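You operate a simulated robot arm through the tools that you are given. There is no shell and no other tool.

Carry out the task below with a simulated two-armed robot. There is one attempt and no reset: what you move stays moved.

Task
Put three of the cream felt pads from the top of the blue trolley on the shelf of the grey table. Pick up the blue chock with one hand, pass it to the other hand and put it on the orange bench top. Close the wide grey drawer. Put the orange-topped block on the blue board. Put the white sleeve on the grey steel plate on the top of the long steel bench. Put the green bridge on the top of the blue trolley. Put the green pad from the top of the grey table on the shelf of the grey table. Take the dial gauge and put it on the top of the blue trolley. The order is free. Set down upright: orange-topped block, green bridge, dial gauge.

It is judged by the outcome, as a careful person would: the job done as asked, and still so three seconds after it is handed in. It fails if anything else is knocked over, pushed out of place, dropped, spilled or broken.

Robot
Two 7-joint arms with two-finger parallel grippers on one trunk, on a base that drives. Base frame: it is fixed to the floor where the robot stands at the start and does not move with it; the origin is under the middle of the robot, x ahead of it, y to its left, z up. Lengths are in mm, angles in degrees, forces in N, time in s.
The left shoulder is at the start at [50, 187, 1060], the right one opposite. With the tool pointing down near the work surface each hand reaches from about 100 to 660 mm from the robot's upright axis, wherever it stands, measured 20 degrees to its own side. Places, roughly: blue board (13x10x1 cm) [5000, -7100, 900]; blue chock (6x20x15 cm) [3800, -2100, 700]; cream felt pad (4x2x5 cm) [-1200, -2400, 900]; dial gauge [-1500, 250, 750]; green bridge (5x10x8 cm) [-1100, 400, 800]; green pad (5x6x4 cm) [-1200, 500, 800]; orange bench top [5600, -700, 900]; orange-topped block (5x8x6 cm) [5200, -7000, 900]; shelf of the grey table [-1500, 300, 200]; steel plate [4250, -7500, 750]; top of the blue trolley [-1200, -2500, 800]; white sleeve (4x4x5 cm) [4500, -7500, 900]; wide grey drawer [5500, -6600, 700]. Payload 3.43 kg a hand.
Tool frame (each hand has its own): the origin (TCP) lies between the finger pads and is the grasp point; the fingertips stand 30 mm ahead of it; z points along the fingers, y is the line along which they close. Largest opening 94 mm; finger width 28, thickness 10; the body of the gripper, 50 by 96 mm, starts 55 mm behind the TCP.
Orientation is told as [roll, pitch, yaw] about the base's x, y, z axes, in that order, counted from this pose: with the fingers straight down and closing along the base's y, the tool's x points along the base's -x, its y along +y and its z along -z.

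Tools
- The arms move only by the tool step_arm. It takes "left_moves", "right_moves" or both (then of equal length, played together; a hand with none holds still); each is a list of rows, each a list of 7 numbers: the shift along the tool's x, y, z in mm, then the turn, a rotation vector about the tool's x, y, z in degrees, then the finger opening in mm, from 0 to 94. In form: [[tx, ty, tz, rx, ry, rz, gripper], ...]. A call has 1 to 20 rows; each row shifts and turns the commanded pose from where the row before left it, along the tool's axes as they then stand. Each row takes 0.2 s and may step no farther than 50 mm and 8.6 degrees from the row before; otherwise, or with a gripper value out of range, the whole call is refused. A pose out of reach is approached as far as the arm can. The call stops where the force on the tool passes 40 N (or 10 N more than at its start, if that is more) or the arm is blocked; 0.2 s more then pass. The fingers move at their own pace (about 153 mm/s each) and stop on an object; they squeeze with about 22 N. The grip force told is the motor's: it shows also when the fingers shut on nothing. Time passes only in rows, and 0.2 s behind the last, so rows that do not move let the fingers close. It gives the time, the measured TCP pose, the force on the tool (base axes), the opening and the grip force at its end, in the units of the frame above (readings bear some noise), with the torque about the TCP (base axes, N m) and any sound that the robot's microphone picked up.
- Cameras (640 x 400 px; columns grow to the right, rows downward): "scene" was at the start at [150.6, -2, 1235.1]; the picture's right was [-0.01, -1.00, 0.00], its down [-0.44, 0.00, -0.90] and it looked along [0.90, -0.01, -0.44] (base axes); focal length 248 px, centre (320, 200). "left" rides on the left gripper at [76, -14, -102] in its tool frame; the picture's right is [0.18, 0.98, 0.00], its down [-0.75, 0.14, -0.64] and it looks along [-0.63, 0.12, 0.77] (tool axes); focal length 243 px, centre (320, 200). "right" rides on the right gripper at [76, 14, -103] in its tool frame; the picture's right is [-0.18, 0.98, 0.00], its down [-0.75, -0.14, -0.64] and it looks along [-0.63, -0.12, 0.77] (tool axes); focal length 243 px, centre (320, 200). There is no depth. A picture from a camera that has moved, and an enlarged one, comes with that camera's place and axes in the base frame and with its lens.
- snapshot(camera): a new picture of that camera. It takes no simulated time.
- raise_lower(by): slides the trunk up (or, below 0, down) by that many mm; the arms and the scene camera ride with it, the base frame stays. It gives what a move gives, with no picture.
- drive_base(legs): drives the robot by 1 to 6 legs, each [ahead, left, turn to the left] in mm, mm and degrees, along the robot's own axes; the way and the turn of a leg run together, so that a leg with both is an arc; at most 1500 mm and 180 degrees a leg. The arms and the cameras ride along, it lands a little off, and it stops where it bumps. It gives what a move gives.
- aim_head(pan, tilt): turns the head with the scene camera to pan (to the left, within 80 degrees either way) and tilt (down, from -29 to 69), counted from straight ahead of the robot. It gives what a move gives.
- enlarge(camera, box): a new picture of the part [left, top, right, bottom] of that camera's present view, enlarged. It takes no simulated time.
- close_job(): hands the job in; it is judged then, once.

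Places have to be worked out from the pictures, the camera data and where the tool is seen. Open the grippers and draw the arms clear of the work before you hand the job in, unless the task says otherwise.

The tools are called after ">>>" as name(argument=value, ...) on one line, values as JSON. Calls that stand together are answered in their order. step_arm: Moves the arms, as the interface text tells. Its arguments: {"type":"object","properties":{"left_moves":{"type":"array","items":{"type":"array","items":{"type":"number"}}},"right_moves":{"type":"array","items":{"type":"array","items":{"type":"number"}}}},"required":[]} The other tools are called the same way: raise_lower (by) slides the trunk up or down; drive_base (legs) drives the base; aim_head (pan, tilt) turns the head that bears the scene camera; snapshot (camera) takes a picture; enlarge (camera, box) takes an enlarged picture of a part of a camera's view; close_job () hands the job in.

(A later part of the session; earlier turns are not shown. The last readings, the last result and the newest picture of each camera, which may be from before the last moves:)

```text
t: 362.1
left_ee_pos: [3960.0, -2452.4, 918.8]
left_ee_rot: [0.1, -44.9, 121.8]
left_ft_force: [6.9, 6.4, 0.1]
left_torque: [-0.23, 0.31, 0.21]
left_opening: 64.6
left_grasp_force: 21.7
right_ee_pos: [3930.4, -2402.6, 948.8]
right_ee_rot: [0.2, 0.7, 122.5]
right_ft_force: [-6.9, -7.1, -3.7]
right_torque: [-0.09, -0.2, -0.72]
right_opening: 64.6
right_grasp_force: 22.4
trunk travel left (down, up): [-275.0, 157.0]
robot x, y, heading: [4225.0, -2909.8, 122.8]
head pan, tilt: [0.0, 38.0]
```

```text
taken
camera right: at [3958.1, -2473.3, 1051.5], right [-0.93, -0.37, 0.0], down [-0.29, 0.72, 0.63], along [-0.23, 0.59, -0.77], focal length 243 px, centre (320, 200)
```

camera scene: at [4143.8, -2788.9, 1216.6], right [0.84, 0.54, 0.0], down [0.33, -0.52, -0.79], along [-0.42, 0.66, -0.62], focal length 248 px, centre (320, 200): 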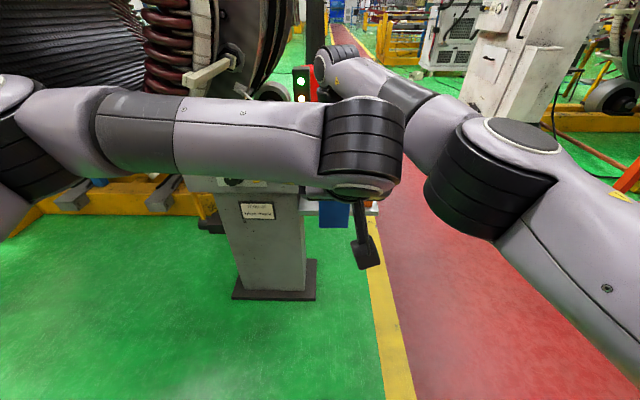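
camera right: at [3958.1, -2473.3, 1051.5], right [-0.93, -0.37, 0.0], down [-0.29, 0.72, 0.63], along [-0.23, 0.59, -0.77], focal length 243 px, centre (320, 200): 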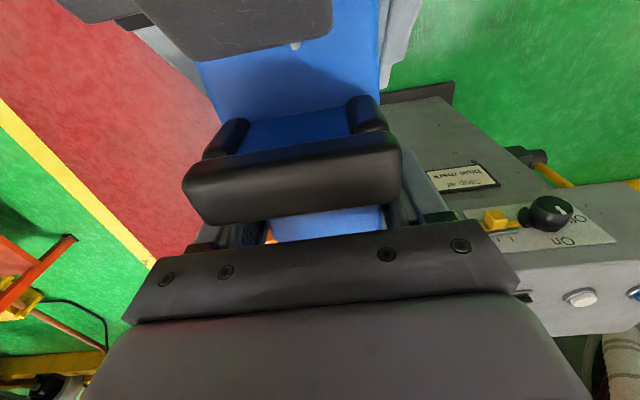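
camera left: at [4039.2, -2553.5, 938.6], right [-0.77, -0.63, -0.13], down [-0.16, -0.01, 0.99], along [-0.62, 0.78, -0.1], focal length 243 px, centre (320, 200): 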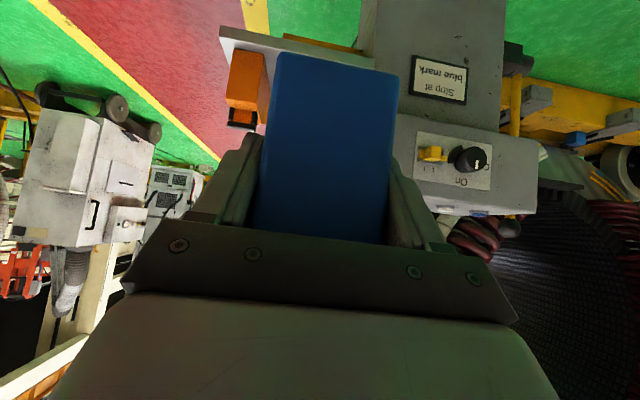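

Both hands hold it (22 N each). Now I open the right hand and raise it straight up, leaving the chock in the left hand.

>>> step_arm(left_moves=[[0, -1, 0, 0, 0, 0, 40], [0, 0, 0, 0, 0, 0, 40], [0, 0, 0, 0, 0, 0, 40], [0, 0, 0, 0, 0, 0, 40], [0, 0, 0, 0, 0, 0, 40]], right_moves=[[0, 0, 0, 0, 0, 0, 45], [0, 0, 0, 0, 0, 0, 70], [0, 0, 0, 0, 0, 0, 90], [0, 0, 0, 0, 0, 0, 90], [0, 0, -3, 0, 0, 0, 90]])

>>> snapshot(camera="right")

>>> snapshot(camera="left")

```text
t: 363.3
left_ee_pos: [3959.6, -2453.3, 917.1]
left_ee_rot: [0.1, -44.9, 121.9]
left_ft_force: [0.2, -0.3, -0.1]
left_torque: [-0.28, -0.18, -0.01]
left_opening: 64.4
left_grasp_force: 22.0
right_ee_pos: [3930.8, -2402.1, 951.5]
right_ee_rot: [0.0, 0.6, 122.4]
right_ft_force: [-0.2, -0.5, -0.8]
right_torque: [-0.02, 0.02, 0.03]
right_opening: 89.9
right_grasp_force: 0.0
trunk travel left (down, up): [-275.0, 157.0]
robot x, y, heading: [4222.8, -2908.8, 122.5]
head pan, tilt: [0.0, 38.0]
```

```text
taken
camera right: at [3958.6, -2472.9, 1054.3], right [-0.93, -0.37, 0.0], down [-0.29, 0.72, 0.63], along [-0.23, 0.59, -0.77], focal length 243 px, centre (320, 200)
```

right: 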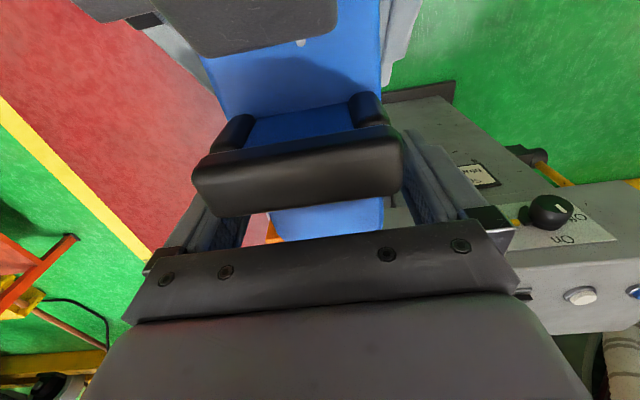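

```text
taken
camera left: at [4039.2, -2553.4, 938.3], right [-0.76, -0.63, -0.13], down [-0.16, -0.01, 0.99], along [-0.62, 0.78, -0.1], focal length 243 px, centre (320, 200)
```

left: 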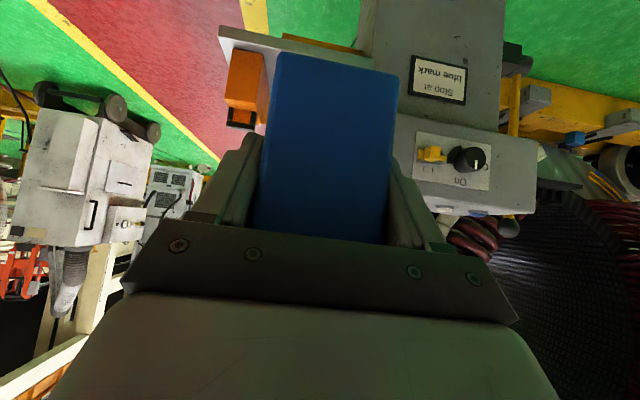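

The left hand carries it without sagging. I lift the right hand straight up and away.

>>> step_arm(right_moves=[[0, 0, -20, 0, 0, 0, 90], [0, 0, -30, 0, 0, 0, 90], [0, 0, -40, 0, 0, 0, 90], [0, 0, -30, 0, 0, 0, 90]])

>>> snapshot(camera="right")

>>> snapshot(camera="scene")

```text
t: 364.3
left_ee_pos: [3960.3, -2453.5, 918.6]
left_ee_rot: [0.2, -45.0, 121.9]
left_ft_force: [-0.1, 0.1, 0.3]
left_torque: [-0.3, -0.2, -0.03]
left_opening: 64.4
left_grasp_force: 22.2
right_ee_pos: [3953.0, -2417.1, 1064.8]
right_ee_rot: [0.0, 0.6, 122.4]
right_ft_force: [0.0, -0.9, -0.4]
right_torque: [0.01, 0.0, 0.03]
right_opening: 90.0
right_grasp_force: 0.0
right hand out of reach, approached as far as the arm can: row 1, 2, 3, 4
trunk travel left (down, up): [-275.0, 157.0]
robot x, y, heading: [4219.3, -2904.9, 122.7]
head pan, tilt: [0.0, 38.0]
```

```text
taken
camera right: at [3982.6, -2487.4, 1167.3], right [-0.93, -0.37, 0.0], down [-0.29, 0.72, 0.63], along [-0.23, 0.59, -0.77], focal length 243 px, centre (320, 200)
```

right: 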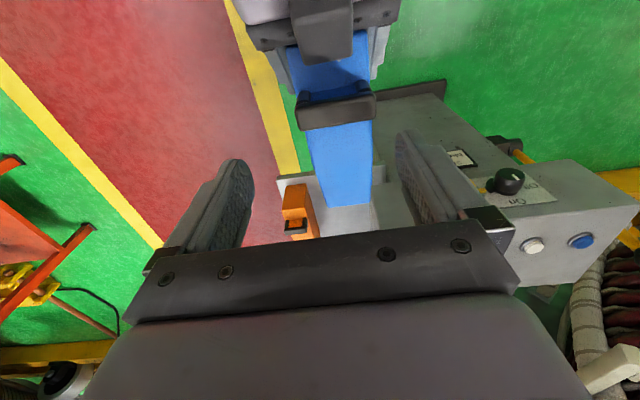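

```text
taken
camera scene: at [4144.0, -2788.9, 1216.5], right [0.84, 0.54, 0.0], down [0.33, -0.52, -0.79], along [-0.42, 0.66, -0.62], focal length 248 px, centre (320, 200)
```

scene: 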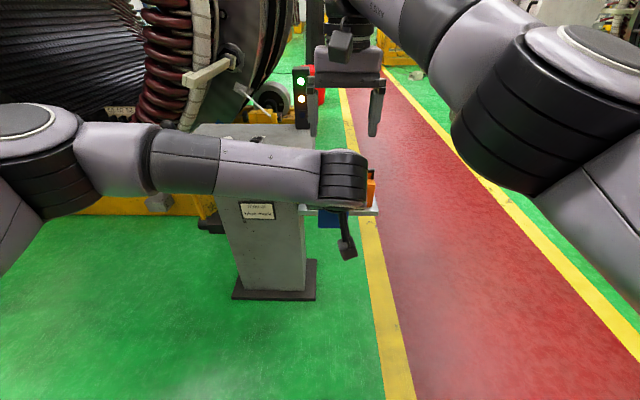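

Handover done. I separate the arms: right hand to the right, left hand with the chock to the left.

>>> step_arm(right_moves=[[25, -38, 0, 0, 0, 0, 60], [25, -38, 0, 0, 0, 0, 60], [25, -38, 0, 0, 0, 0, 60], [25, -38, 0, 0, 0, 0, 60], [25, -20, 0, 0, 0, 0, 60]], left_moves=[[0, 15, 0, 0, 0, 0, 40], [-5, 35, -5, 0, 0, 0, 40], [-10, 38, -10, 0, 0, 0, 40], [-10, 38, -10, 0, 0, 0, 40], [0, 35, 0, 0, 0, 0, 40]])

>>> snapshot(camera="left")

>>> snapshot(camera="scene")

```text
t: 365.5
left_ee_pos: [3825.7, -2538.2, 954.0]
left_ee_rot: [0.1, -45.0, 122.0]
left_ft_force: [-0.6, 0.0, -5.0]
left_torque: [-0.26, -0.2, -0.03]
left_opening: 64.9
left_grasp_force: 21.7
right_ee_pos: [4167.9, -2432.4, 1067.7]
right_ee_rot: [0.0, 0.7, 122.4]
right_ft_force: [-0.6, 0.1, 0.7]
right_torque: [0.0, 0.03, 0.0]
right_opening: 60.0
right_grasp_force: 0.0
trunk travel left (down, up): [-275.0, 157.0]
robot x, y, heading: [4221.9, -2910.5, 122.4]
head pan, tilt: [0.0, 38.0]
```

```text
taken
camera left: at [3904.6, -2638.4, 972.9], right [-0.77, -0.63, -0.13], down [-0.16, -0.01, 0.99], along [-0.62, 0.78, -0.1], focal length 243 px, centre (320, 200)
```

left: 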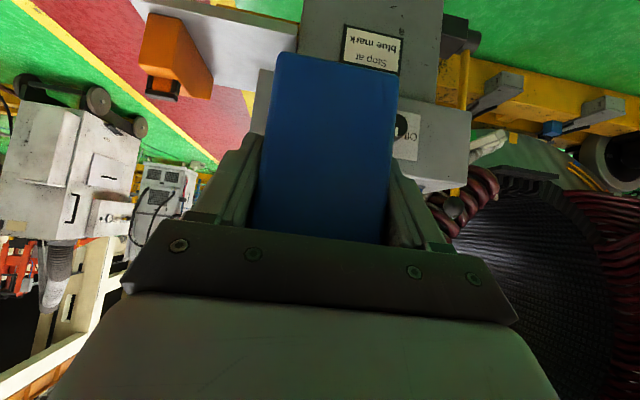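

```text
taken
camera scene: at [4143.5, -2789.4, 1216.6], right [0.84, 0.54, 0.0], down [0.33, -0.52, -0.79], along [-0.42, 0.66, -0.62], focal length 248 px, centre (320, 200)
```

scene: 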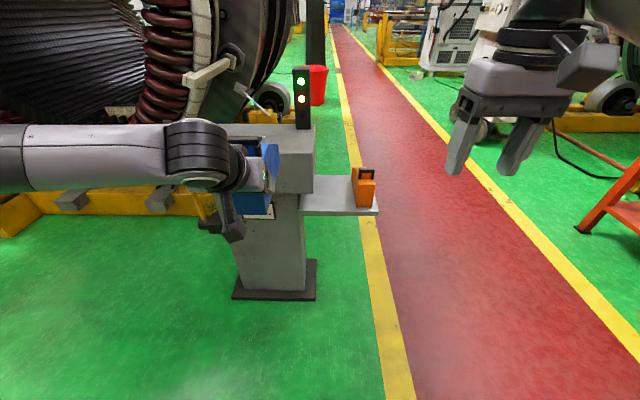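

The chock is secure (5 N). I slide right along the walkway, away from the bench, then turn toward the orange bench.

>>> drive_base(legs=[[0, -350, 0], [0, 0, -85]])

>>> aim_head(pan=0, tilt=22)

>>> snapshot(camera="scene")

```text
t: 372.8
left_ee_pos: [4865.6, -2298.6, 951.8]
left_ee_rot: [0.1, -44.9, 35.9]
left_ft_force: [0.7, 0.2, -5.8]
left_torque: [-0.24, 0.3, 0.0]
left_opening: 64.1
left_grasp_force: 21.6
right_ee_pos: [4994.6, -2631.4, 1067.7]
right_ee_rot: [0.0, 0.7, 36.3]
right_ft_force: [-0.2, 0.9, 0.2]
right_torque: [0.02, 0.0, 0.08]
right_opening: 59.9
right_grasp_force: 0.0
trunk travel left (down, up): [-275.0, 157.0]
robot x, y, heading: [4519.4, -2717.1, 36.7]
head pan, tilt: [0.0, 38.0]
```

```text
t: 373.6
left_ee_pos: [4865.7, -2299.2, 952.9]
left_ee_rot: [0.1, -44.9, 35.9]
left_ft_force: [0.0, 0.1, -5.2]
left_torque: [-0.22, 0.33, 0.0]
left_opening: 64.5
left_grasp_force: 21.6
right_ee_pos: [4995.9, -2631.7, 1067.8]
right_ee_rot: [0.0, 0.7, 36.3]
right_ft_force: [0.3, -0.4, 0.7]
right_torque: [-0.01, 0.03, 0.02]
right_opening: 60.0
right_grasp_force: 0.0
trunk travel left (down, up): [-275.0, 157.0]
robot x, y, heading: [4522.7, -2718.3, 36.2]
head pan, tilt: [0.0, 22.0]
```

```text
taken
camera scene: at [4643.3, -2630.3, 1241.7], right [0.6, -0.8, 0.0], down [-0.3, -0.22, -0.93], along [0.74, 0.55, -0.38], focal length 248 px, centre (320, 200)
```

scene: 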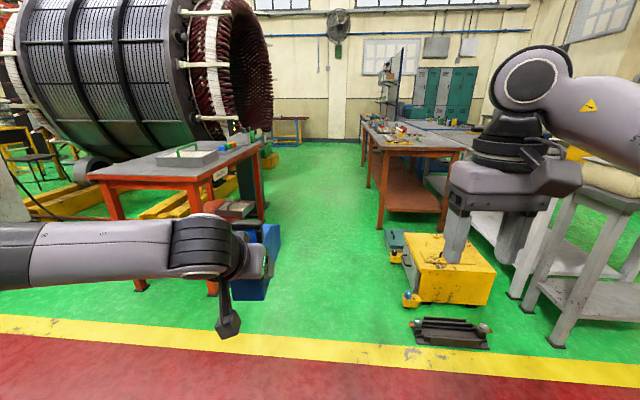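

The orange bench's near end is ahead to the left. I move across to stand in front of it.

>>> drive_base(legs=[[300, 450, 0], [250, 450, -5]])

>>> aim_head(pan=0, tilt=30)

>>> snapshot(camera="scene")

```text
t: 382.2
left_ee_pos: [4808.6, -1272.3, 952.3]
left_ee_rot: [0.0, -44.9, 31.6]
left_ft_force: [-0.3, 0.2, -4.5]
left_torque: [-0.19, 0.35, 0.02]
left_opening: 64.2
left_grasp_force: 21.9
right_ee_pos: [4914.3, -1613.1, 1067.8]
right_ee_rot: [0.1, 0.7, 32.0]
right_ft_force: [-0.5, 0.1, 0.0]
right_torque: [0.05, -0.03, -0.01]
right_opening: 59.8
right_grasp_force: 0.0
trunk travel left (down, up): [-275.0, 157.0]
robot x, y, heading: [4435.5, -1664.9, 32.3]
head pan, tilt: [0.0, 22.0]
```

```text
t: 382.9
left_ee_pos: [4807.9, -1272.9, 952.8]
left_ee_rot: [0.1, -44.9, 31.5]
left_ft_force: [-0.4, -0.2, -5.9]
left_torque: [-0.2, 0.31, 0.0]
left_opening: 64.4
left_grasp_force: 22.2
right_ee_pos: [4913.4, -1614.7, 1067.2]
right_ee_rot: [0.0, 0.7, 32.1]
right_ft_force: [-0.7, -0.6, -0.3]
right_torque: [0.0, 0.04, 0.02]
right_opening: 60.2
right_grasp_force: 0.1
trunk travel left (down, up): [-275.0, 157.0]
robot x, y, heading: [4433.8, -1664.4, 32.2]
head pan, tilt: [0.0, 30.0]
```

```text
taken
camera scene: at [4560.5, -1586.8, 1229.0], right [0.53, -0.85, 0.0], down [-0.42, -0.27, -0.87], along [0.73, 0.46, -0.5], focal length 248 px, centre (320, 200)
```

scene: 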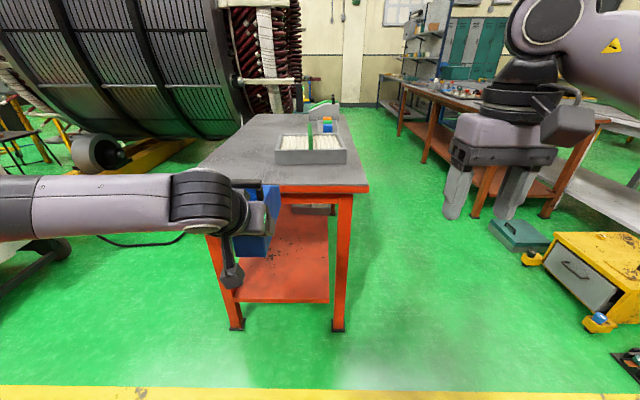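

The bench's front strip, left of the organizer box, is free; its top is near z 810. I shift left 198 mm and move in so the chock hovers over that spot.

>>> drive_base(legs=[[0, 198, 0], [440, 0, 0]])

>>> snapshot(camera="scene")

>>> snapshot(camera="left")

>>> snapshot(camera="right")

```text
t: 387.6
left_ee_pos: [5078.5, -874.9, 952.3]
left_ee_rot: [0.2, -44.9, 31.1]
left_ft_force: [-0.3, 0.6, -4.7]
left_torque: [-0.19, 0.33, -0.01]
left_opening: 64.6
left_grasp_force: 22.5
right_ee_pos: [5179.3, -1218.4, 1067.0]
right_ee_rot: [0.0, 0.6, 31.6]
right_ft_force: [-0.6, -0.3, 0.5]
right_torque: [-0.03, -0.04, -0.01]
right_opening: 60.1
right_grasp_force: 0.1
trunk travel left (down, up): [-275.0, 157.0]
robot x, y, heading: [4698.0, -1266.4, 31.8]
head pan, tilt: [0.0, 30.0]
```

```text
taken
camera scene: at [4827.5, -1188.2, 1228.9], right [0.53, -0.85, 0.0], down [-0.43, -0.26, -0.87], along [0.74, 0.46, -0.5], focal length 248 px, centre (320, 200)
```

scene: 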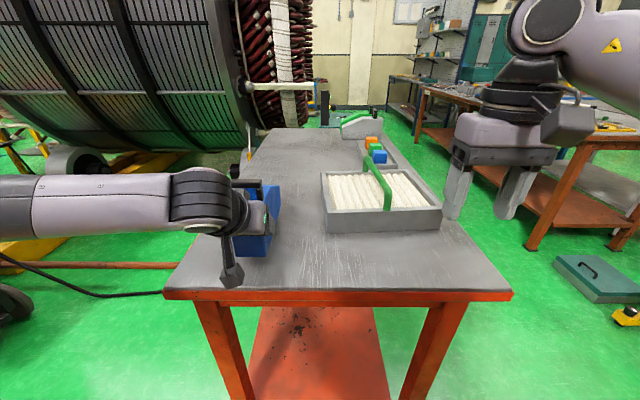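

```text
taken
camera left: at [4977.7, -954.0, 972.2], right [-0.62, 0.77, -0.13], down [0.0, 0.16, 0.99], along [0.78, 0.61, -0.1], focal length 243 px, centre (320, 200)
```

left: 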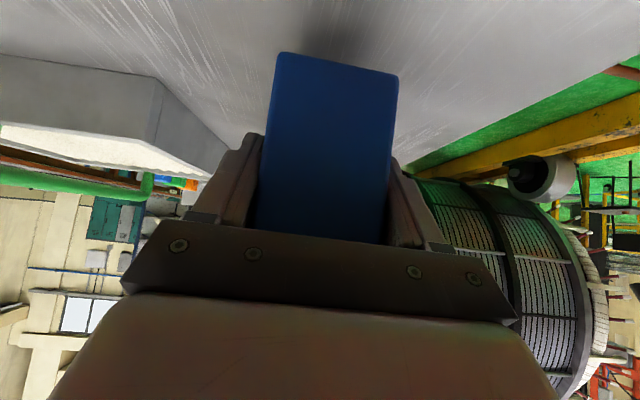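

```text
taken
camera right: at [5109.6, -1244.4, 1168.8], right [-0.36, 0.93, 0.0], down [0.72, 0.28, 0.63], along [0.59, 0.23, -0.77], focal length 243 px, centre (320, 200)
```

right: 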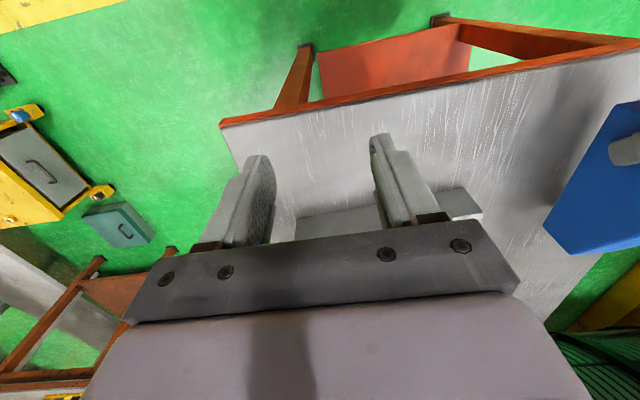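

The spot is free. I go 60 mm further in and start lowering.

>>> drive_base(legs=[[60, 0, 0]])

>>> step_arm(left_moves=[[21.2, 0, 21.2, 0, 0, 0, 40], [21.2, 0, 21.2, 0, 0, 0, 40], [0, 0, 0, 0, 0, 0, 40]])

>>> snapshot(camera="left")

>>> snapshot(camera="right")

>>> snapshot(camera="scene")

```text
t: 388.5
left_ee_pos: [5128.2, -843.0, 951.9]
left_ee_rot: [0.1, -44.8, 31.2]
left_ft_force: [-0.7, 0.1, -5.8]
left_torque: [-0.21, 0.28, -0.01]
left_opening: 64.7
left_grasp_force: 22.2
right_ee_pos: [5231.1, -1186.8, 1067.2]
right_ee_rot: [0.0, 0.7, 31.7]
right_ft_force: [-0.2, 0.5, 0.7]
right_torque: [-0.03, 0.0, 0.01]
right_opening: 60.1
right_grasp_force: 0.1
trunk travel left (down, up): [-275.0, 157.0]
robot x, y, heading: [4752.5, -1235.6, 32.1]
head pan, tilt: [0.0, 30.0]
```

```text
t: 389.3
left_ee_pos: [5129.2, -845.4, 897.1]
left_ee_rot: [-0.1, -45.6, 31.4]
left_ft_force: [-4.6, -0.1, 31.6]
left_torque: [0.44, -0.17, 0.16]
left_opening: 64.4
left_grasp_force: 21.7
right_ee_pos: [5227.4, -1188.1, 1070.1]
right_ee_rot: [0.0, 0.4, 31.7]
right_ft_force: [0.4, -0.7, 0.2]
right_torque: [-0.02, 0.0, 0.0]
right_opening: 59.7
right_grasp_force: 0.1
trunk travel left (down, up): [-275.0, 157.0]
robot x, y, heading: [4748.1, -1236.5, 31.7]
head pan, tilt: [0.0, 30.0]
```

```text
taken
camera left: at [5027.6, -924.9, 916.0], right [-0.62, 0.77, -0.13], down [-0.02, 0.16, 0.99], along [0.78, 0.61, -0.08], focal length 243 px, centre (320, 200)
```

left: 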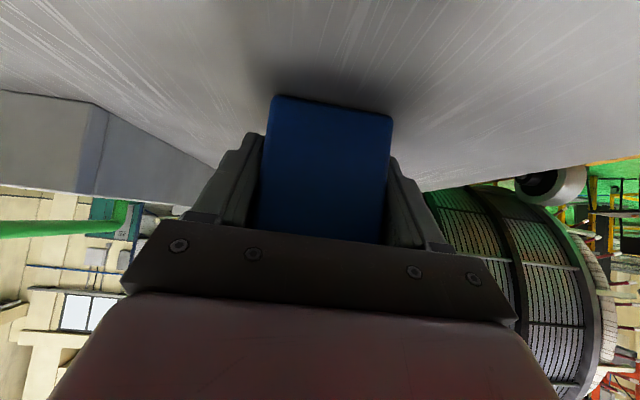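

```text
taken
camera right: at [5157.0, -1214.9, 1170.5], right [-0.36, 0.93, 0.0], down [0.72, 0.28, 0.64], along [0.59, 0.23, -0.77], focal length 243 px, centre (320, 200)
```

right: 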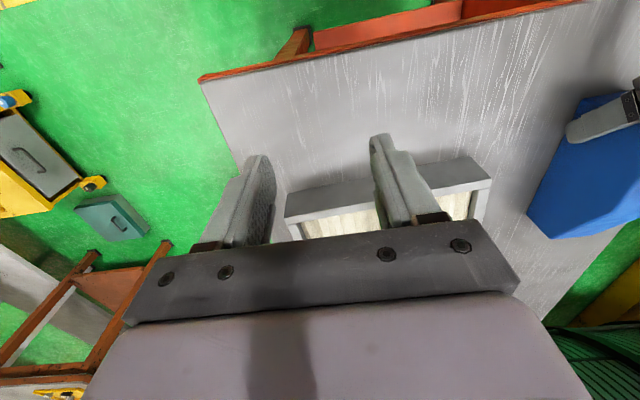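

```text
taken
camera scene: at [4874.8, -1159.3, 1229.8], right [0.53, -0.85, 0.0], down [-0.42, -0.26, -0.87], along [0.74, 0.46, -0.5], focal length 248 px, centre (320, 200)
```

scene: 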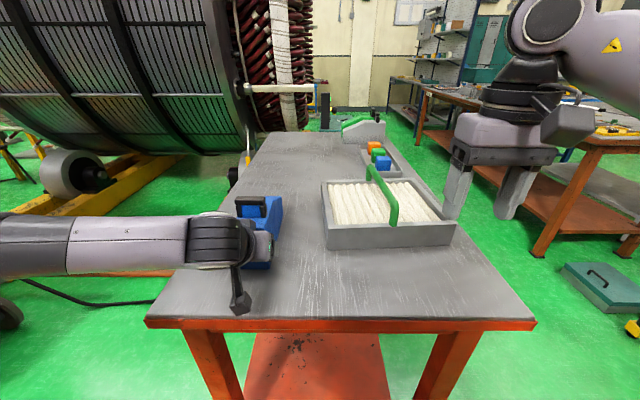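

Contact already (32 N): the bench top is higher than estimated, about z 845. I relieve the pressure slightly and check that the chock lies flat.

>>> step_arm(left_moves=[[-2.1, 0, -2.1, 0, 0, 0, 40], [0, 0, 0, 0, 0, 0, 40]])

>>> enlarge(camera="right", box=[500, 60, 640, 260])

>>> enlarge(camera="scene", box=[150, 160, 350, 330])

```text
t: 389.9
left_ee_pos: [5128.4, -846.4, 898.2]
left_ee_rot: [0.0, -45.4, 31.2]
left_ft_force: [-1.4, -3.3, 20.9]
left_torque: [0.74, -0.91, 0.34]
left_opening: 64.7
left_grasp_force: 21.6
right_ee_pos: [5229.0, -1188.1, 1070.0]
right_ee_rot: [0.1, 0.5, 31.6]
right_ft_force: [0.1, -0.2, 0.1]
right_torque: [-0.01, 0.0, 0.03]
right_opening: 59.7
right_grasp_force: 0.1
trunk travel left (down, up): [-275.0, 157.0]
robot x, y, heading: [4748.0, -1234.0, 31.9]
head pan, tilt: [0.0, 30.0]
```

```text
2.00 times, centred on (570, 160) of right
camera zoom: at [5157.7, -1214.9, 1169.9], right [-0.36, 0.93, 0.0], down [0.72, 0.28, 0.64], along [0.59, 0.23, -0.77], focal length 485 px, centre (-180, 280)
```

zoom: 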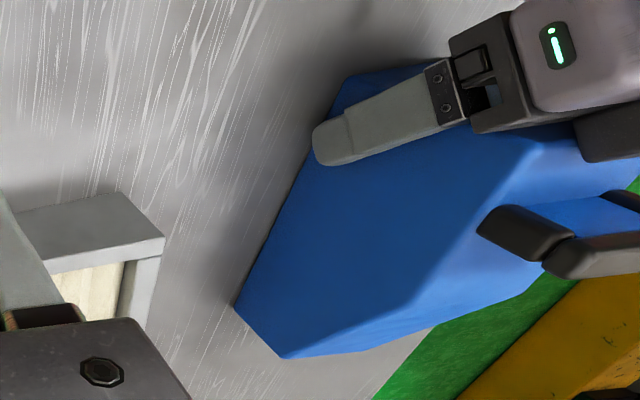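

```text
2.35 times, centred on (250, 245) of scene
camera zoom: at [4875.5, -1159.2, 1229.3], right [0.53, -0.85, 0.0], down [-0.42, -0.26, -0.87], along [0.74, 0.46, -0.5], focal length 583 px, centre (485, 94)
```

zoom: 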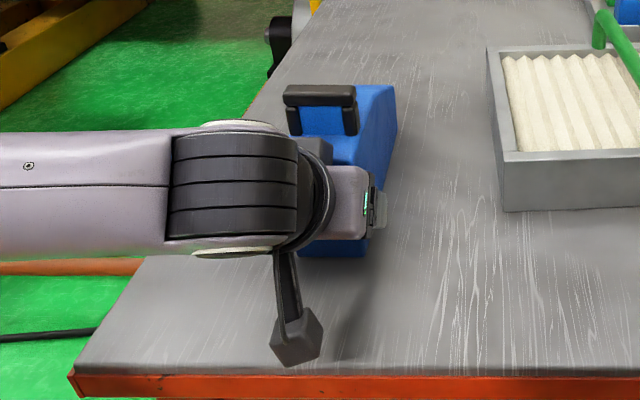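

The chock lies flat on the bench. I release it and withdraw the hand back along its own axis.

>>> step_arm(left_moves=[[-1.4, 0, -1.4, 0, 0, 0, 50], [0, 0, 0, 0, 0, 0, 70], [0, 0, 0, 0, 0, 0, 88], [0, 0, 0, 0, 0, 0, 88], [0, 0, -20, 0, 0, 0, 88], [0, 0, -35, 0, 0, 0, 88], [0, 0, -40, 0, 0, 0, 88]])

>>> snapshot(camera="left")

>>> snapshot(camera="scene")

```text
t: 391.5
left_ee_pos: [5067.5, -879.5, 965.9]
left_ee_rot: [0.3, -44.8, 31.2]
left_ft_force: [-1.0, -1.1, -0.9]
left_torque: [0.0, 0.03, 0.03]
left_opening: 88.1
left_grasp_force: 0.1
right_ee_pos: [5228.8, -1187.5, 1066.9]
right_ee_rot: [0.0, 0.6, 31.7]
right_ft_force: [-0.7, -0.1, 0.2]
right_torque: [0.02, -0.06, 0.0]
right_opening: 60.0
right_grasp_force: 0.0
trunk travel left (down, up): [-275.0, 157.0]
robot x, y, heading: [4749.9, -1234.9, 31.7]
head pan, tilt: [0.0, 30.0]
```

```text
taken
camera left: at [4968.1, -957.3, 986.5], right [-0.62, 0.77, -0.13], down [0.0, 0.16, 0.99], along [0.78, 0.62, -0.1], focal length 243 px, centre (320, 200)
```

left: 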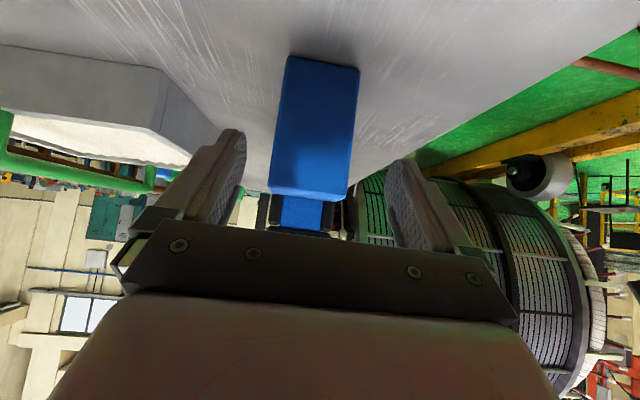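

```text
taken
camera scene: at [4876.8, -1157.6, 1229.0], right [0.53, -0.85, 0.0], down [-0.42, -0.26, -0.87], along [0.74, 0.46, -0.5], focal length 248 px, centre (320, 200)
```

scene: 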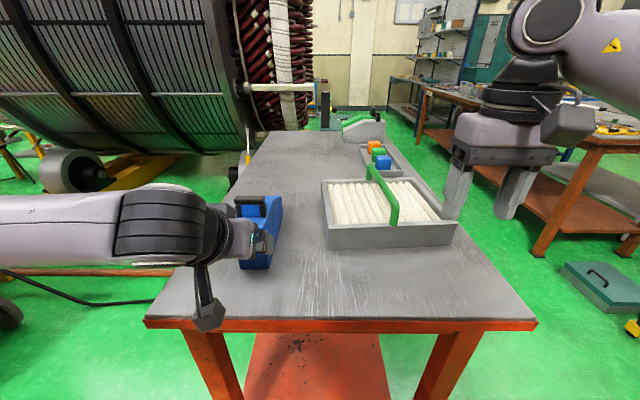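

The chock rests on the orange bench top. I lift the hand away, back off, and turn toward the far area near (5000, -7100).

>>> step_arm(left_moves=[[-28, 0, -28, 0, 7.5, 0, 60], [-28, 0, -28, 0, 7.5, 0, 60], [0, 0, 0, 0, 7.5, 0, 60], [0, 0, 0, 0, 7.5, 0, 60], [0, 0, 0, 0, 7.5, 0, 60], [0, 0, 0, 0, 7.5, 0, 60]])

>>> drive_base(legs=[[-450, 0, 0], [0, -500, 0], [0, 0, -100]])

>>> aim_head(pan=0, tilt=15)

>>> snapshot(camera="scene")

```text
t: 392.9
left_ee_pos: [5075.2, -875.9, 1042.9]
left_ee_rot: [0.1, 0.3, 31.2]
left_ft_force: [-0.4, 0.1, 0.3]
left_torque: [0.01, 0.0, 0.01]
left_opening: 59.9
left_grasp_force: 0.0
right_ee_pos: [5230.8, -1187.3, 1066.1]
right_ee_rot: [0.0, 0.6, 31.7]
right_ft_force: [0.3, 0.1, -0.4]
right_torque: [0.0, 0.01, -0.03]
right_opening: 59.9
right_grasp_force: 0.2
trunk travel left (down, up): [-275.0, 157.0]
robot x, y, heading: [4751.5, -1232.7, 31.8]
head pan, tilt: [0.0, 30.0]
```

```text
t: 404.3
left_ee_pos: [4917.8, -2279.0, 1042.9]
left_ee_rot: [0.2, 0.0, -69.7]
left_ft_force: [0.0, 0.6, -0.5]
left_torque: [-0.02, 0.0, 0.0]
left_opening: 59.9
left_grasp_force: 0.1
right_ee_pos: [4583.6, -2371.7, 1067.6]
right_ee_rot: [0.0, 0.5, -69.3]
right_ft_force: [1.0, 0.5, -0.6]
right_torque: [0.01, 0.02, -0.03]
right_opening: 60.0
right_grasp_force: 0.1
trunk travel left (down, up): [-275.0, 157.0]
robot x, y, heading: [4627.8, -1891.3, -69.1]
head pan, tilt: [0.0, 30.0]
```

```text
t: 405.1
left_ee_pos: [4918.2, -2278.9, 1043.7]
left_ee_rot: [0.1, 0.1, -69.7]
left_ft_force: [-1.1, 0.2, -0.5]
left_torque: [0.02, -0.02, 0.0]
left_opening: 59.7
left_grasp_force: 0.0
right_ee_pos: [4583.0, -2371.1, 1068.5]
right_ee_rot: [0.0, 0.6, -69.3]
right_ft_force: [-0.9, -0.3, -0.5]
right_torque: [0.0, 0.01, 0.01]
right_opening: 59.8
right_grasp_force: 0.0
trunk travel left (down, up): [-275.0, 157.0]
robot x, y, heading: [4628.8, -1889.9, -69.1]
head pan, tilt: [0.0, 15.0]
```

```text
taken
camera scene: at [4681.5, -2034.7, 1253.1], right [-0.93, -0.36, 0.0], down [-0.09, 0.24, -0.97], along [0.34, -0.9, -0.26], focal length 248 px, centre (320, 200)
```

scene: 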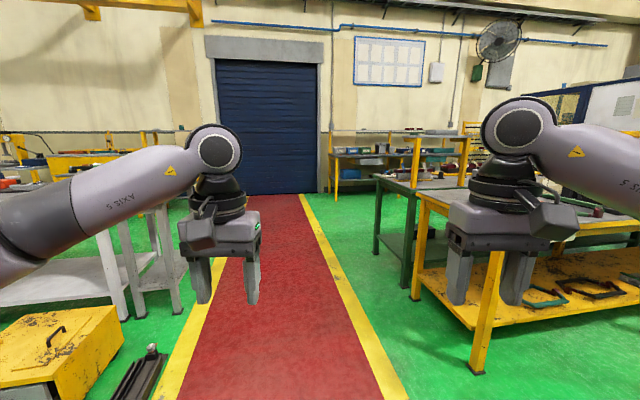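

The target benches stand along the far wall right of the roller door. I drive down the walkway toward the door.

>>> drive_base(legs=[[0, 0, 9], [1500, 0, 0], [900, 0, 0]])

>>> aim_head(pan=-25, tilt=15)

>>> snapshot(camera="scene")

```text
t: 417.5
left_ee_pos: [6191.8, -4297.7, 1043.3]
left_ee_rot: [0.2, 0.1, -60.2]
left_ft_force: [0.2, 0.4, 0.2]
left_torque: [0.03, 0.02, -0.03]
left_opening: 60.1
left_grasp_force: 0.0
right_ee_pos: [5877.2, -4443.5, 1067.8]
right_ee_rot: [0.0, 0.7, -59.9]
right_ft_force: [0.0, -0.3, -0.2]
right_torque: [0.02, -0.01, -0.03]
right_opening: 59.8
right_grasp_force: 0.0
trunk travel left (down, up): [-275.0, 157.0]
robot x, y, heading: [5841.1, -3962.5, -59.6]
head pan, tilt: [0.0, 15.0]
```

```text
t: 418.4
left_ee_pos: [6192.2, -4296.5, 1044.7]
left_ee_rot: [0.1, 0.1, -60.2]
left_ft_force: [0.2, -0.4, 0.4]
left_torque: [-0.01, 0.02, 0.0]
left_opening: 60.0
left_grasp_force: 0.0
right_ee_pos: [5876.9, -4443.5, 1068.7]
right_ee_rot: [0.0, 0.6, -59.8]
right_ft_force: [0.9, 0.3, 0.8]
right_torque: [0.0, 0.01, -0.01]
right_opening: 60.1
right_grasp_force: 0.1
trunk travel left (down, up): [-275.0, 157.0]
robot x, y, heading: [5844.4, -3961.5, -59.6]
head pan, tilt: [-25.0, 15.0]
```

```text
taken
camera scene: at [5880.3, -4107.3, 1253.2], right [-1.0, -0.1, 0.0], down [-0.02, 0.26, -0.97], along [0.09, -0.96, -0.26], focal length 248 px, centre (320, 200)
```

scene: 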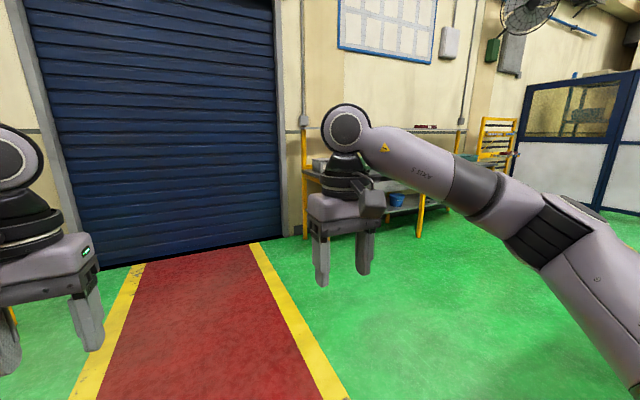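

>>> drive_base(legs=[[700, -500, 0]])

>>> aim_head(pan=0, tilt=20)

>>> snapshot(camera="scene")

>>> aim_head(pan=-60, tilt=20)

>>> snapshot(camera="scene")

```text
t: 423.2
left_ee_pos: [6127.5, -5147.1, 1042.7]
left_ee_rot: [0.1, 0.1, -59.6]
left_ft_force: [0.1, 0.3, -0.5]
left_torque: [0.01, -0.03, -0.01]
left_opening: 60.1
left_grasp_force: 0.1
right_ee_pos: [5815.2, -5296.7, 1067.2]
right_ee_rot: [0.0, 0.5, -59.2]
right_ft_force: [0.0, -0.8, 0.3]
right_torque: [0.03, 0.03, 0.02]
right_opening: 60.3
right_grasp_force: 0.1
trunk travel left (down, up): [-275.0, 157.0]
robot x, y, heading: [5775.4, -4817.3, -59.0]
head pan, tilt: [-25.0, 15.0]
```

```text
t: 424.1
left_ee_pos: [6127.4, -5147.4, 1043.2]
left_ee_rot: [0.1, 0.2, -59.6]
left_ft_force: [-0.1, 0.2, -0.4]
left_torque: [-0.01, 0.01, 0.01]
left_opening: 60.0
left_grasp_force: 0.1
right_ee_pos: [5814.6, -5296.6, 1067.7]
right_ee_rot: [-0.1, 0.6, -59.1]
right_ft_force: [-0.8, 0.3, 0.6]
right_torque: [0.0, 0.01, 0.0]
right_opening: 60.2
right_grasp_force: 0.1
trunk travel left (down, up): [-275.0, 157.0]
robot x, y, heading: [5773.7, -4816.9, -59.1]
head pan, tilt: [0.0, 20.0]
```

```text
taken
camera scene: at [5852.2, -4947.8, 1245.1], right [-0.86, -0.51, 0.0], down [-0.18, 0.29, -0.94], along [0.48, -0.81, -0.34], focal length 248 px, centre (320, 200)
```

scene: 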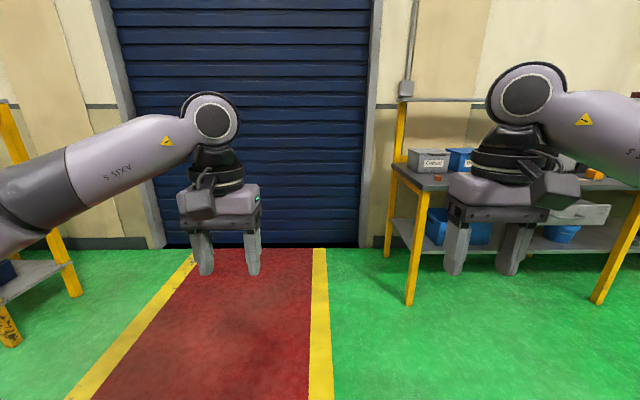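

```text
t: 425.4
left_ee_pos: [6128.2, -5148.7, 1043.1]
left_ee_rot: [0.2, 0.2, -59.6]
left_ft_force: [-0.7, -0.8, 0.2]
left_torque: [0.01, 0.03, -0.01]
left_opening: 60.0
left_grasp_force: 0.1
right_ee_pos: [5814.1, -5298.0, 1066.9]
right_ee_rot: [0.0, 0.6, -59.2]
right_ft_force: [-0.2, -1.5, 0.8]
right_torque: [-0.03, 0.02, -0.04]
right_opening: 60.0
right_grasp_force: 0.1
trunk travel left (down, up): [-275.0, 157.0]
robot x, y, heading: [5776.2, -4816.4, -59.0]
head pan, tilt: [-60.0, 20.0]
```

```text
taken
camera scene: at [5759.2, -4949.4, 1245.1], right [-0.87, 0.48, 0.0], down [0.17, 0.3, -0.94], along [-0.46, -0.82, -0.34], focal length 248 px, centre (320, 200)
```

scene: 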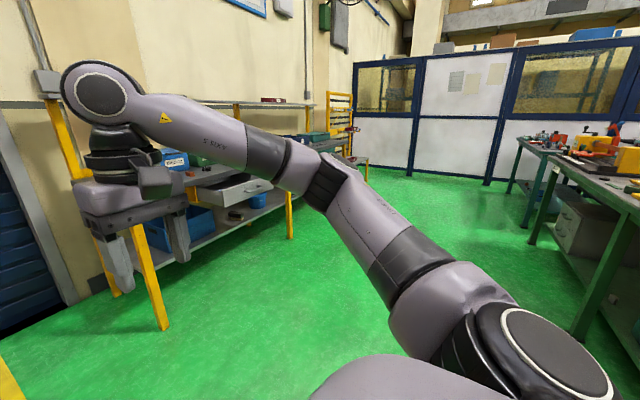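

The bench with the open grey drawer is along the wall to the right. I slide right in front of it and look.

>>> drive_base(legs=[[0, -1250, 0], [450, 0, 0]])

>>> aim_head(pan=0, tilt=25)

>>> snapshot(camera="scene")

```text
t: 439.0
left_ee_pos: [5256.2, -6177.0, 1042.5]
left_ee_rot: [0.2, 0.2, -60.9]
left_ft_force: [-0.2, 0.4, -0.1]
left_torque: [0.0, -0.01, 0.0]
left_opening: 60.1
left_grasp_force: 0.0
right_ee_pos: [4938.7, -6320.3, 1068.2]
right_ee_rot: [0.0, 0.7, -60.4]
right_ft_force: [0.6, 0.1, -0.4]
right_torque: [-0.02, -0.02, 0.01]
right_opening: 60.1
right_grasp_force: 0.0
trunk travel left (down, up): [-275.0, 157.0]
robot x, y, heading: [4910.9, -5835.2, -60.0]
head pan, tilt: [-60.0, 20.0]
```

```text
t: 440.3
left_ee_pos: [5253.5, -6176.3, 1042.0]
left_ee_rot: [0.1, 0.2, -60.8]
left_ft_force: [0.6, -0.4, -0.6]
left_torque: [0.01, 0.0, -0.01]
left_opening: 60.1
left_grasp_force: 0.1
right_ee_pos: [4937.5, -6320.0, 1068.8]
right_ee_rot: [0.0, 0.6, -60.4]
right_ft_force: [-1.2, 0.8, 0.0]
right_torque: [-0.01, 0.0, -0.01]
right_opening: 59.9
right_grasp_force: 0.1
trunk travel left (down, up): [-275.0, 157.0]
robot x, y, heading: [4908.4, -5839.5, -60.3]
head pan, tilt: [0.0, 25.0]
```

```text
taken
camera scene: at [4983.0, -5970.7, 1237.0], right [-0.87, -0.5, 0.0], down [-0.21, 0.37, -0.91], along [0.45, -0.79, -0.42], focal length 248 px, centre (320, 200)
```

scene: 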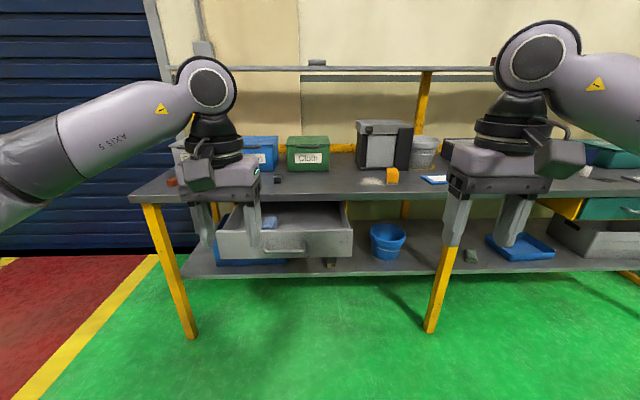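

>>> enlarge(camera="scene", box=[120, 100, 460, 290])

>>> snapshot(camera="left")

>>> snapshot(camera="right")

```text
1.88 times, centred on (290, 195) of scene
camera zoom: at [4983.0, -5970.7, 1237.0], right [-0.87, -0.5, 0.0], down [-0.21, 0.37, -0.91], along [0.45, -0.79, -0.42], focal length 466 px, centre (376, 209)
```

zoom: 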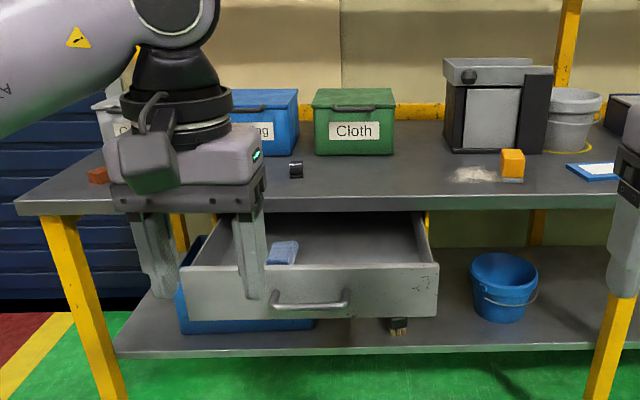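

```text
taken
camera left: at [5204.9, -6118.3, 1147.0], right [0.77, 0.64, 0.0], down [0.49, -0.59, 0.64], along [0.41, -0.49, -0.77], focal length 243 px, centre (320, 200)
```

left: 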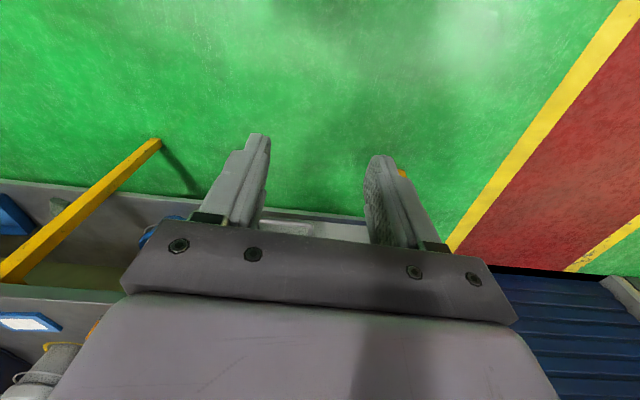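

```text
taken
camera right: at [4914.4, -6246.9, 1169.3], right [0.95, 0.33, 0.0], down [0.25, -0.73, 0.63], along [0.21, -0.6, -0.77], focal length 243 px, centre (320, 200)
```

right: 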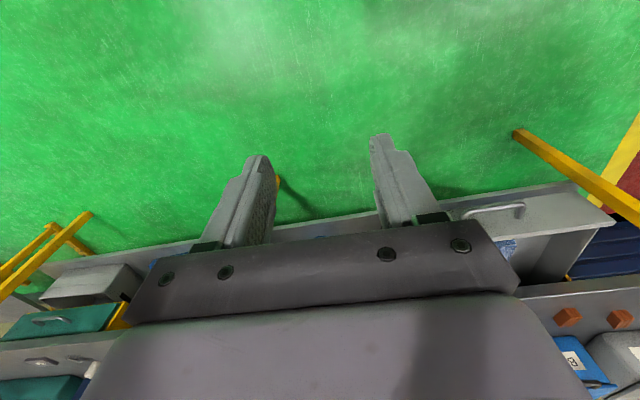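

I see the open drawer, the orange block near (5195, -6940) and the blue board near (5045, -7085). First the drawer: its panel is about 800 mm ahead at z 723-832, handle in the middle. I make a 45° tilted closed fist with the left hand at panel height.

>>> step_arm(left_moves=[[0, 0, 0, 0, -7.5, 0, 0], [0, 0, 0, 0, -7.5, 0, 0], [0, 0, 0, 0, -7.5, 0, 0], [0, 0, 0, 0, -7.5, 0, 0], [0, 0, 0, 0, -7.5, 0, 0], [0, 0, 0, 0, -7.5, 0, 0], [33.7, 10.3, 25.9, 0, 0, 0, 0], [33.7, 10.3, 25.9, 0, 0, 0, 0], [33.7, 10.3, 25.9, 0, 0, 0, 0], [33.7, 10.3, 25.9, 0, 0, 0, 0], [33.7, 10.3, 25.9, 0, 0, 0, 0], [33.7, 10.3, 25.9, 0, 0, 0, 0]])

>>> drive_base(legs=[[260, 0, 0]])

>>> aim_head(pan=8, tilt=40)

>>> snapshot(camera="scene")

>>> snapshot(camera="left")

```text
t: 442.9
left_ee_pos: [5292.6, -6114.4, 790.2]
left_ee_rot: [0.1, -44.9, -60.9]
left_ft_force: [-0.1, 0.2, -0.8]
left_torque: [-0.02, -0.01, -0.02]
left_opening: 0.1
left_grasp_force: 22.3
right_ee_pos: [4938.9, -6320.6, 1068.0]
right_ee_rot: [0.0, 0.6, -60.4]
right_ft_force: [0.0, 0.5, 0.4]
right_torque: [-0.01, 0.03, 0.02]
right_opening: 59.8
right_grasp_force: 0.0
trunk travel left (down, up): [-275.0, 157.0]
robot x, y, heading: [4905.4, -5839.8, -60.4]
head pan, tilt: [0.0, 25.0]
```

```text
t: 444.8
left_ee_pos: [5419.0, -6347.1, 789.5]
left_ee_rot: [0.1, -44.9, -61.2]
left_ft_force: [0.3, -0.2, -0.3]
left_torque: [-0.01, -0.06, 0.03]
left_opening: 0.2
left_grasp_force: 22.3
right_ee_pos: [5063.8, -6548.5, 1068.0]
right_ee_rot: [0.1, 0.6, -61.0]
right_ft_force: [-0.3, -0.1, 0.2]
right_torque: [0.0, -0.02, 0.0]
right_opening: 60.0
right_grasp_force: 0.0
trunk travel left (down, up): [-275.0, 157.0]
robot x, y, heading: [5038.2, -6062.0, -60.8]
head pan, tilt: [0.0, 25.0]
```

```text
t: 445.6
left_ee_pos: [5420.3, -6346.1, 790.3]
left_ee_rot: [0.1, -44.9, -61.2]
left_ft_force: [0.9, 0.1, 0.0]
left_torque: [-0.02, 0.01, -0.02]
left_opening: 0.0
left_grasp_force: 21.9
right_ee_pos: [5064.1, -6548.7, 1067.9]
right_ee_rot: [0.0, 0.6, -61.0]
right_ft_force: [0.6, -0.3, -1.1]
right_torque: [0.01, 0.02, -0.01]
right_opening: 60.0
right_grasp_force: 0.0
trunk travel left (down, up): [-275.0, 157.0]
robot x, y, heading: [5037.8, -6067.6, -60.6]
head pan, tilt: [8.0, 40.0]
```

```text
taken
camera scene: at [5117.8, -6186.5, 1213.7], right [-0.8, -0.61, 0.0], down [-0.39, 0.51, -0.77], along [0.46, -0.61, -0.64], focal length 248 px, centre (320, 200)
```

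scene: 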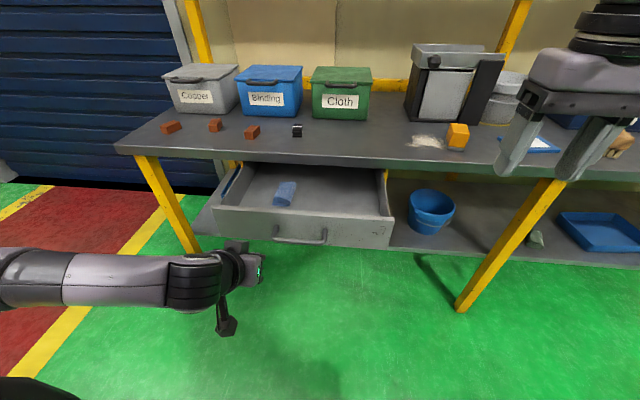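

```text
taken
camera left: at [5346.1, -6244.0, 809.9], right [0.8, 0.59, -0.13], down [0.16, 0.0, 0.99], along [0.58, -0.81, -0.1], focal length 243 px, centre (320, 200)
```

left: 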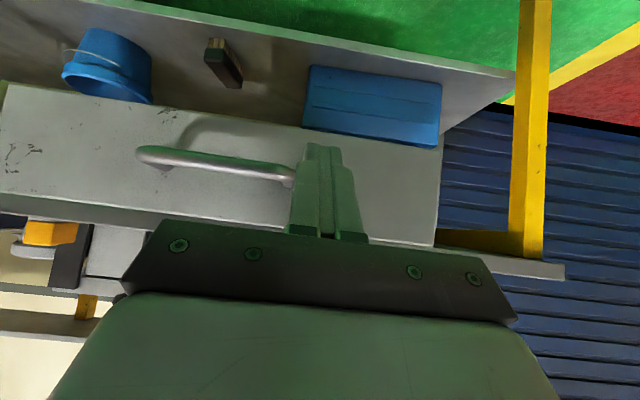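

The fist is lined up just beside the handle's end. I shift it 40 mm further left, then advance and push the panel in steps.

>>> step_arm(left_moves=[[0, 40, 0, 0, 0, 0, 0], [-21, 0, 21, 0, 0, 0, 0], [-21, 0, 21, 0, 0, 0, 0], [-14, 0, 14, 0, 0, 0, 0], [-10, 0, 10, 0, 0, 0, 0], [-10, 0, 10, 0, 0, 0, 0], [-10, 0, 10, 0, 0, 0, 0], [-10, 0, 10, 0, 0, 0, 0]])

>>> snapshot(camera="scene")

>>> snapshot(camera="left")

```text
t: 447.4
left_ee_pos: [5518.5, -6447.1, 789.8]
left_ee_rot: [0.1, -44.9, -61.3]
left_ft_force: [-0.1, -0.4, 0.2]
left_torque: [-0.01, 0.03, 0.04]
left_opening: 0.0
left_grasp_force: 22.1
right_ee_pos: [5063.6, -6547.6, 1068.0]
right_ee_rot: [0.1, 0.5, -60.9]
right_ft_force: [-0.1, 0.3, 0.3]
right_torque: [0.02, -0.03, 0.01]
right_opening: 60.0
right_grasp_force: 0.1
trunk travel left (down, up): [-275.0, 157.0]
robot x, y, heading: [5035.6, -6065.7, -60.6]
head pan, tilt: [8.0, 40.0]
```

```text
taken
camera scene: at [5117.8, -6186.5, 1213.7], right [-0.8, -0.61, 0.0], down [-0.39, 0.51, -0.77], along [0.46, -0.61, -0.64], focal length 248 px, centre (320, 200)
```

scene: 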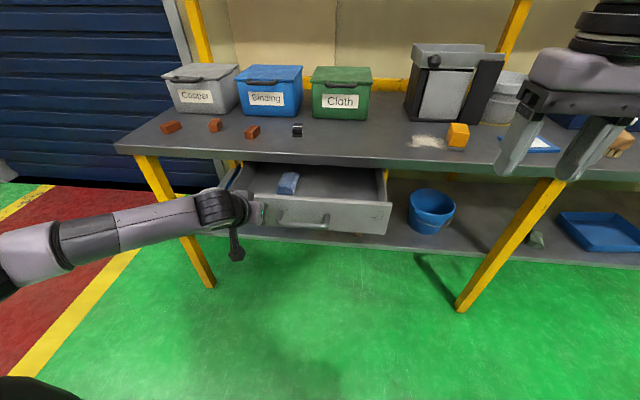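

```text
taken
camera left: at [5446.8, -6344.1, 810.3], right [0.8, 0.59, -0.13], down [0.16, 0.0, 0.99], along [0.58, -0.81, -0.1], focal length 243 px, centre (320, 200)
```

left: 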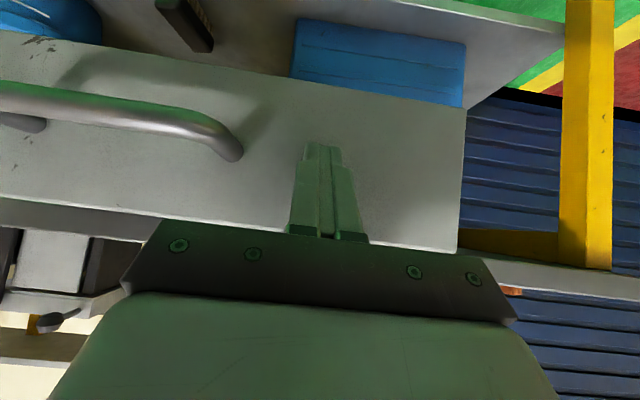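

The drawer is sliding in with little force. I keep pushing.

>>> step_arm(left_moves=[[-10, 0, 10, 0, 0, 0, 0], [-10, 0, 10, 0, 0, 0, 0], [-10, 0, 10, 0, 0, 0, 0], [-10, 0, 10, 0, 0, 0, 0], [0, 0, 0, 0, 0, 0, 0]])

>>> snapshot(camera="scene")

```text
t: 448.6
left_ee_pos: [5546.5, -6496.1, 790.1]
left_ee_rot: [0.1, -44.9, -61.4]
left_ft_force: [-0.3, 0.0, -0.5]
left_torque: [0.04, -0.03, 0.0]
left_opening: 0.0
left_grasp_force: 22.7
right_ee_pos: [5064.3, -6548.0, 1068.5]
right_ee_rot: [0.0, 0.6, -60.9]
right_ft_force: [0.7, 0.3, 0.0]
right_torque: [0.0, -0.01, 0.03]
right_opening: 60.0
right_grasp_force: 0.0
trunk travel left (down, up): [-275.0, 157.0]
robot x, y, heading: [5039.3, -6067.0, -60.8]
head pan, tilt: [8.0, 40.0]
```

```text
taken
camera scene: at [5117.8, -6186.5, 1213.7], right [-0.79, -0.61, 0.0], down [-0.39, 0.51, -0.77], along [0.46, -0.61, -0.64], focal length 248 px, centre (320, 200)
```

scene: 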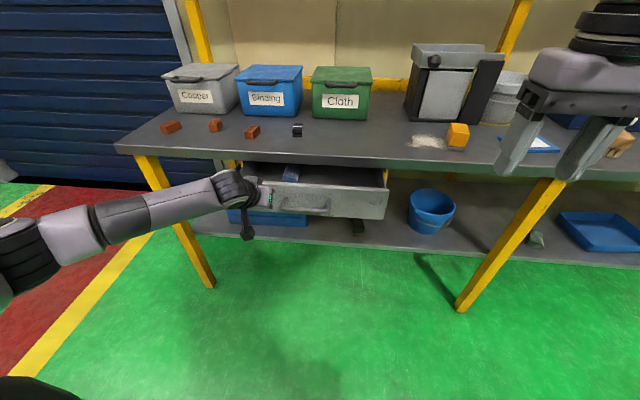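

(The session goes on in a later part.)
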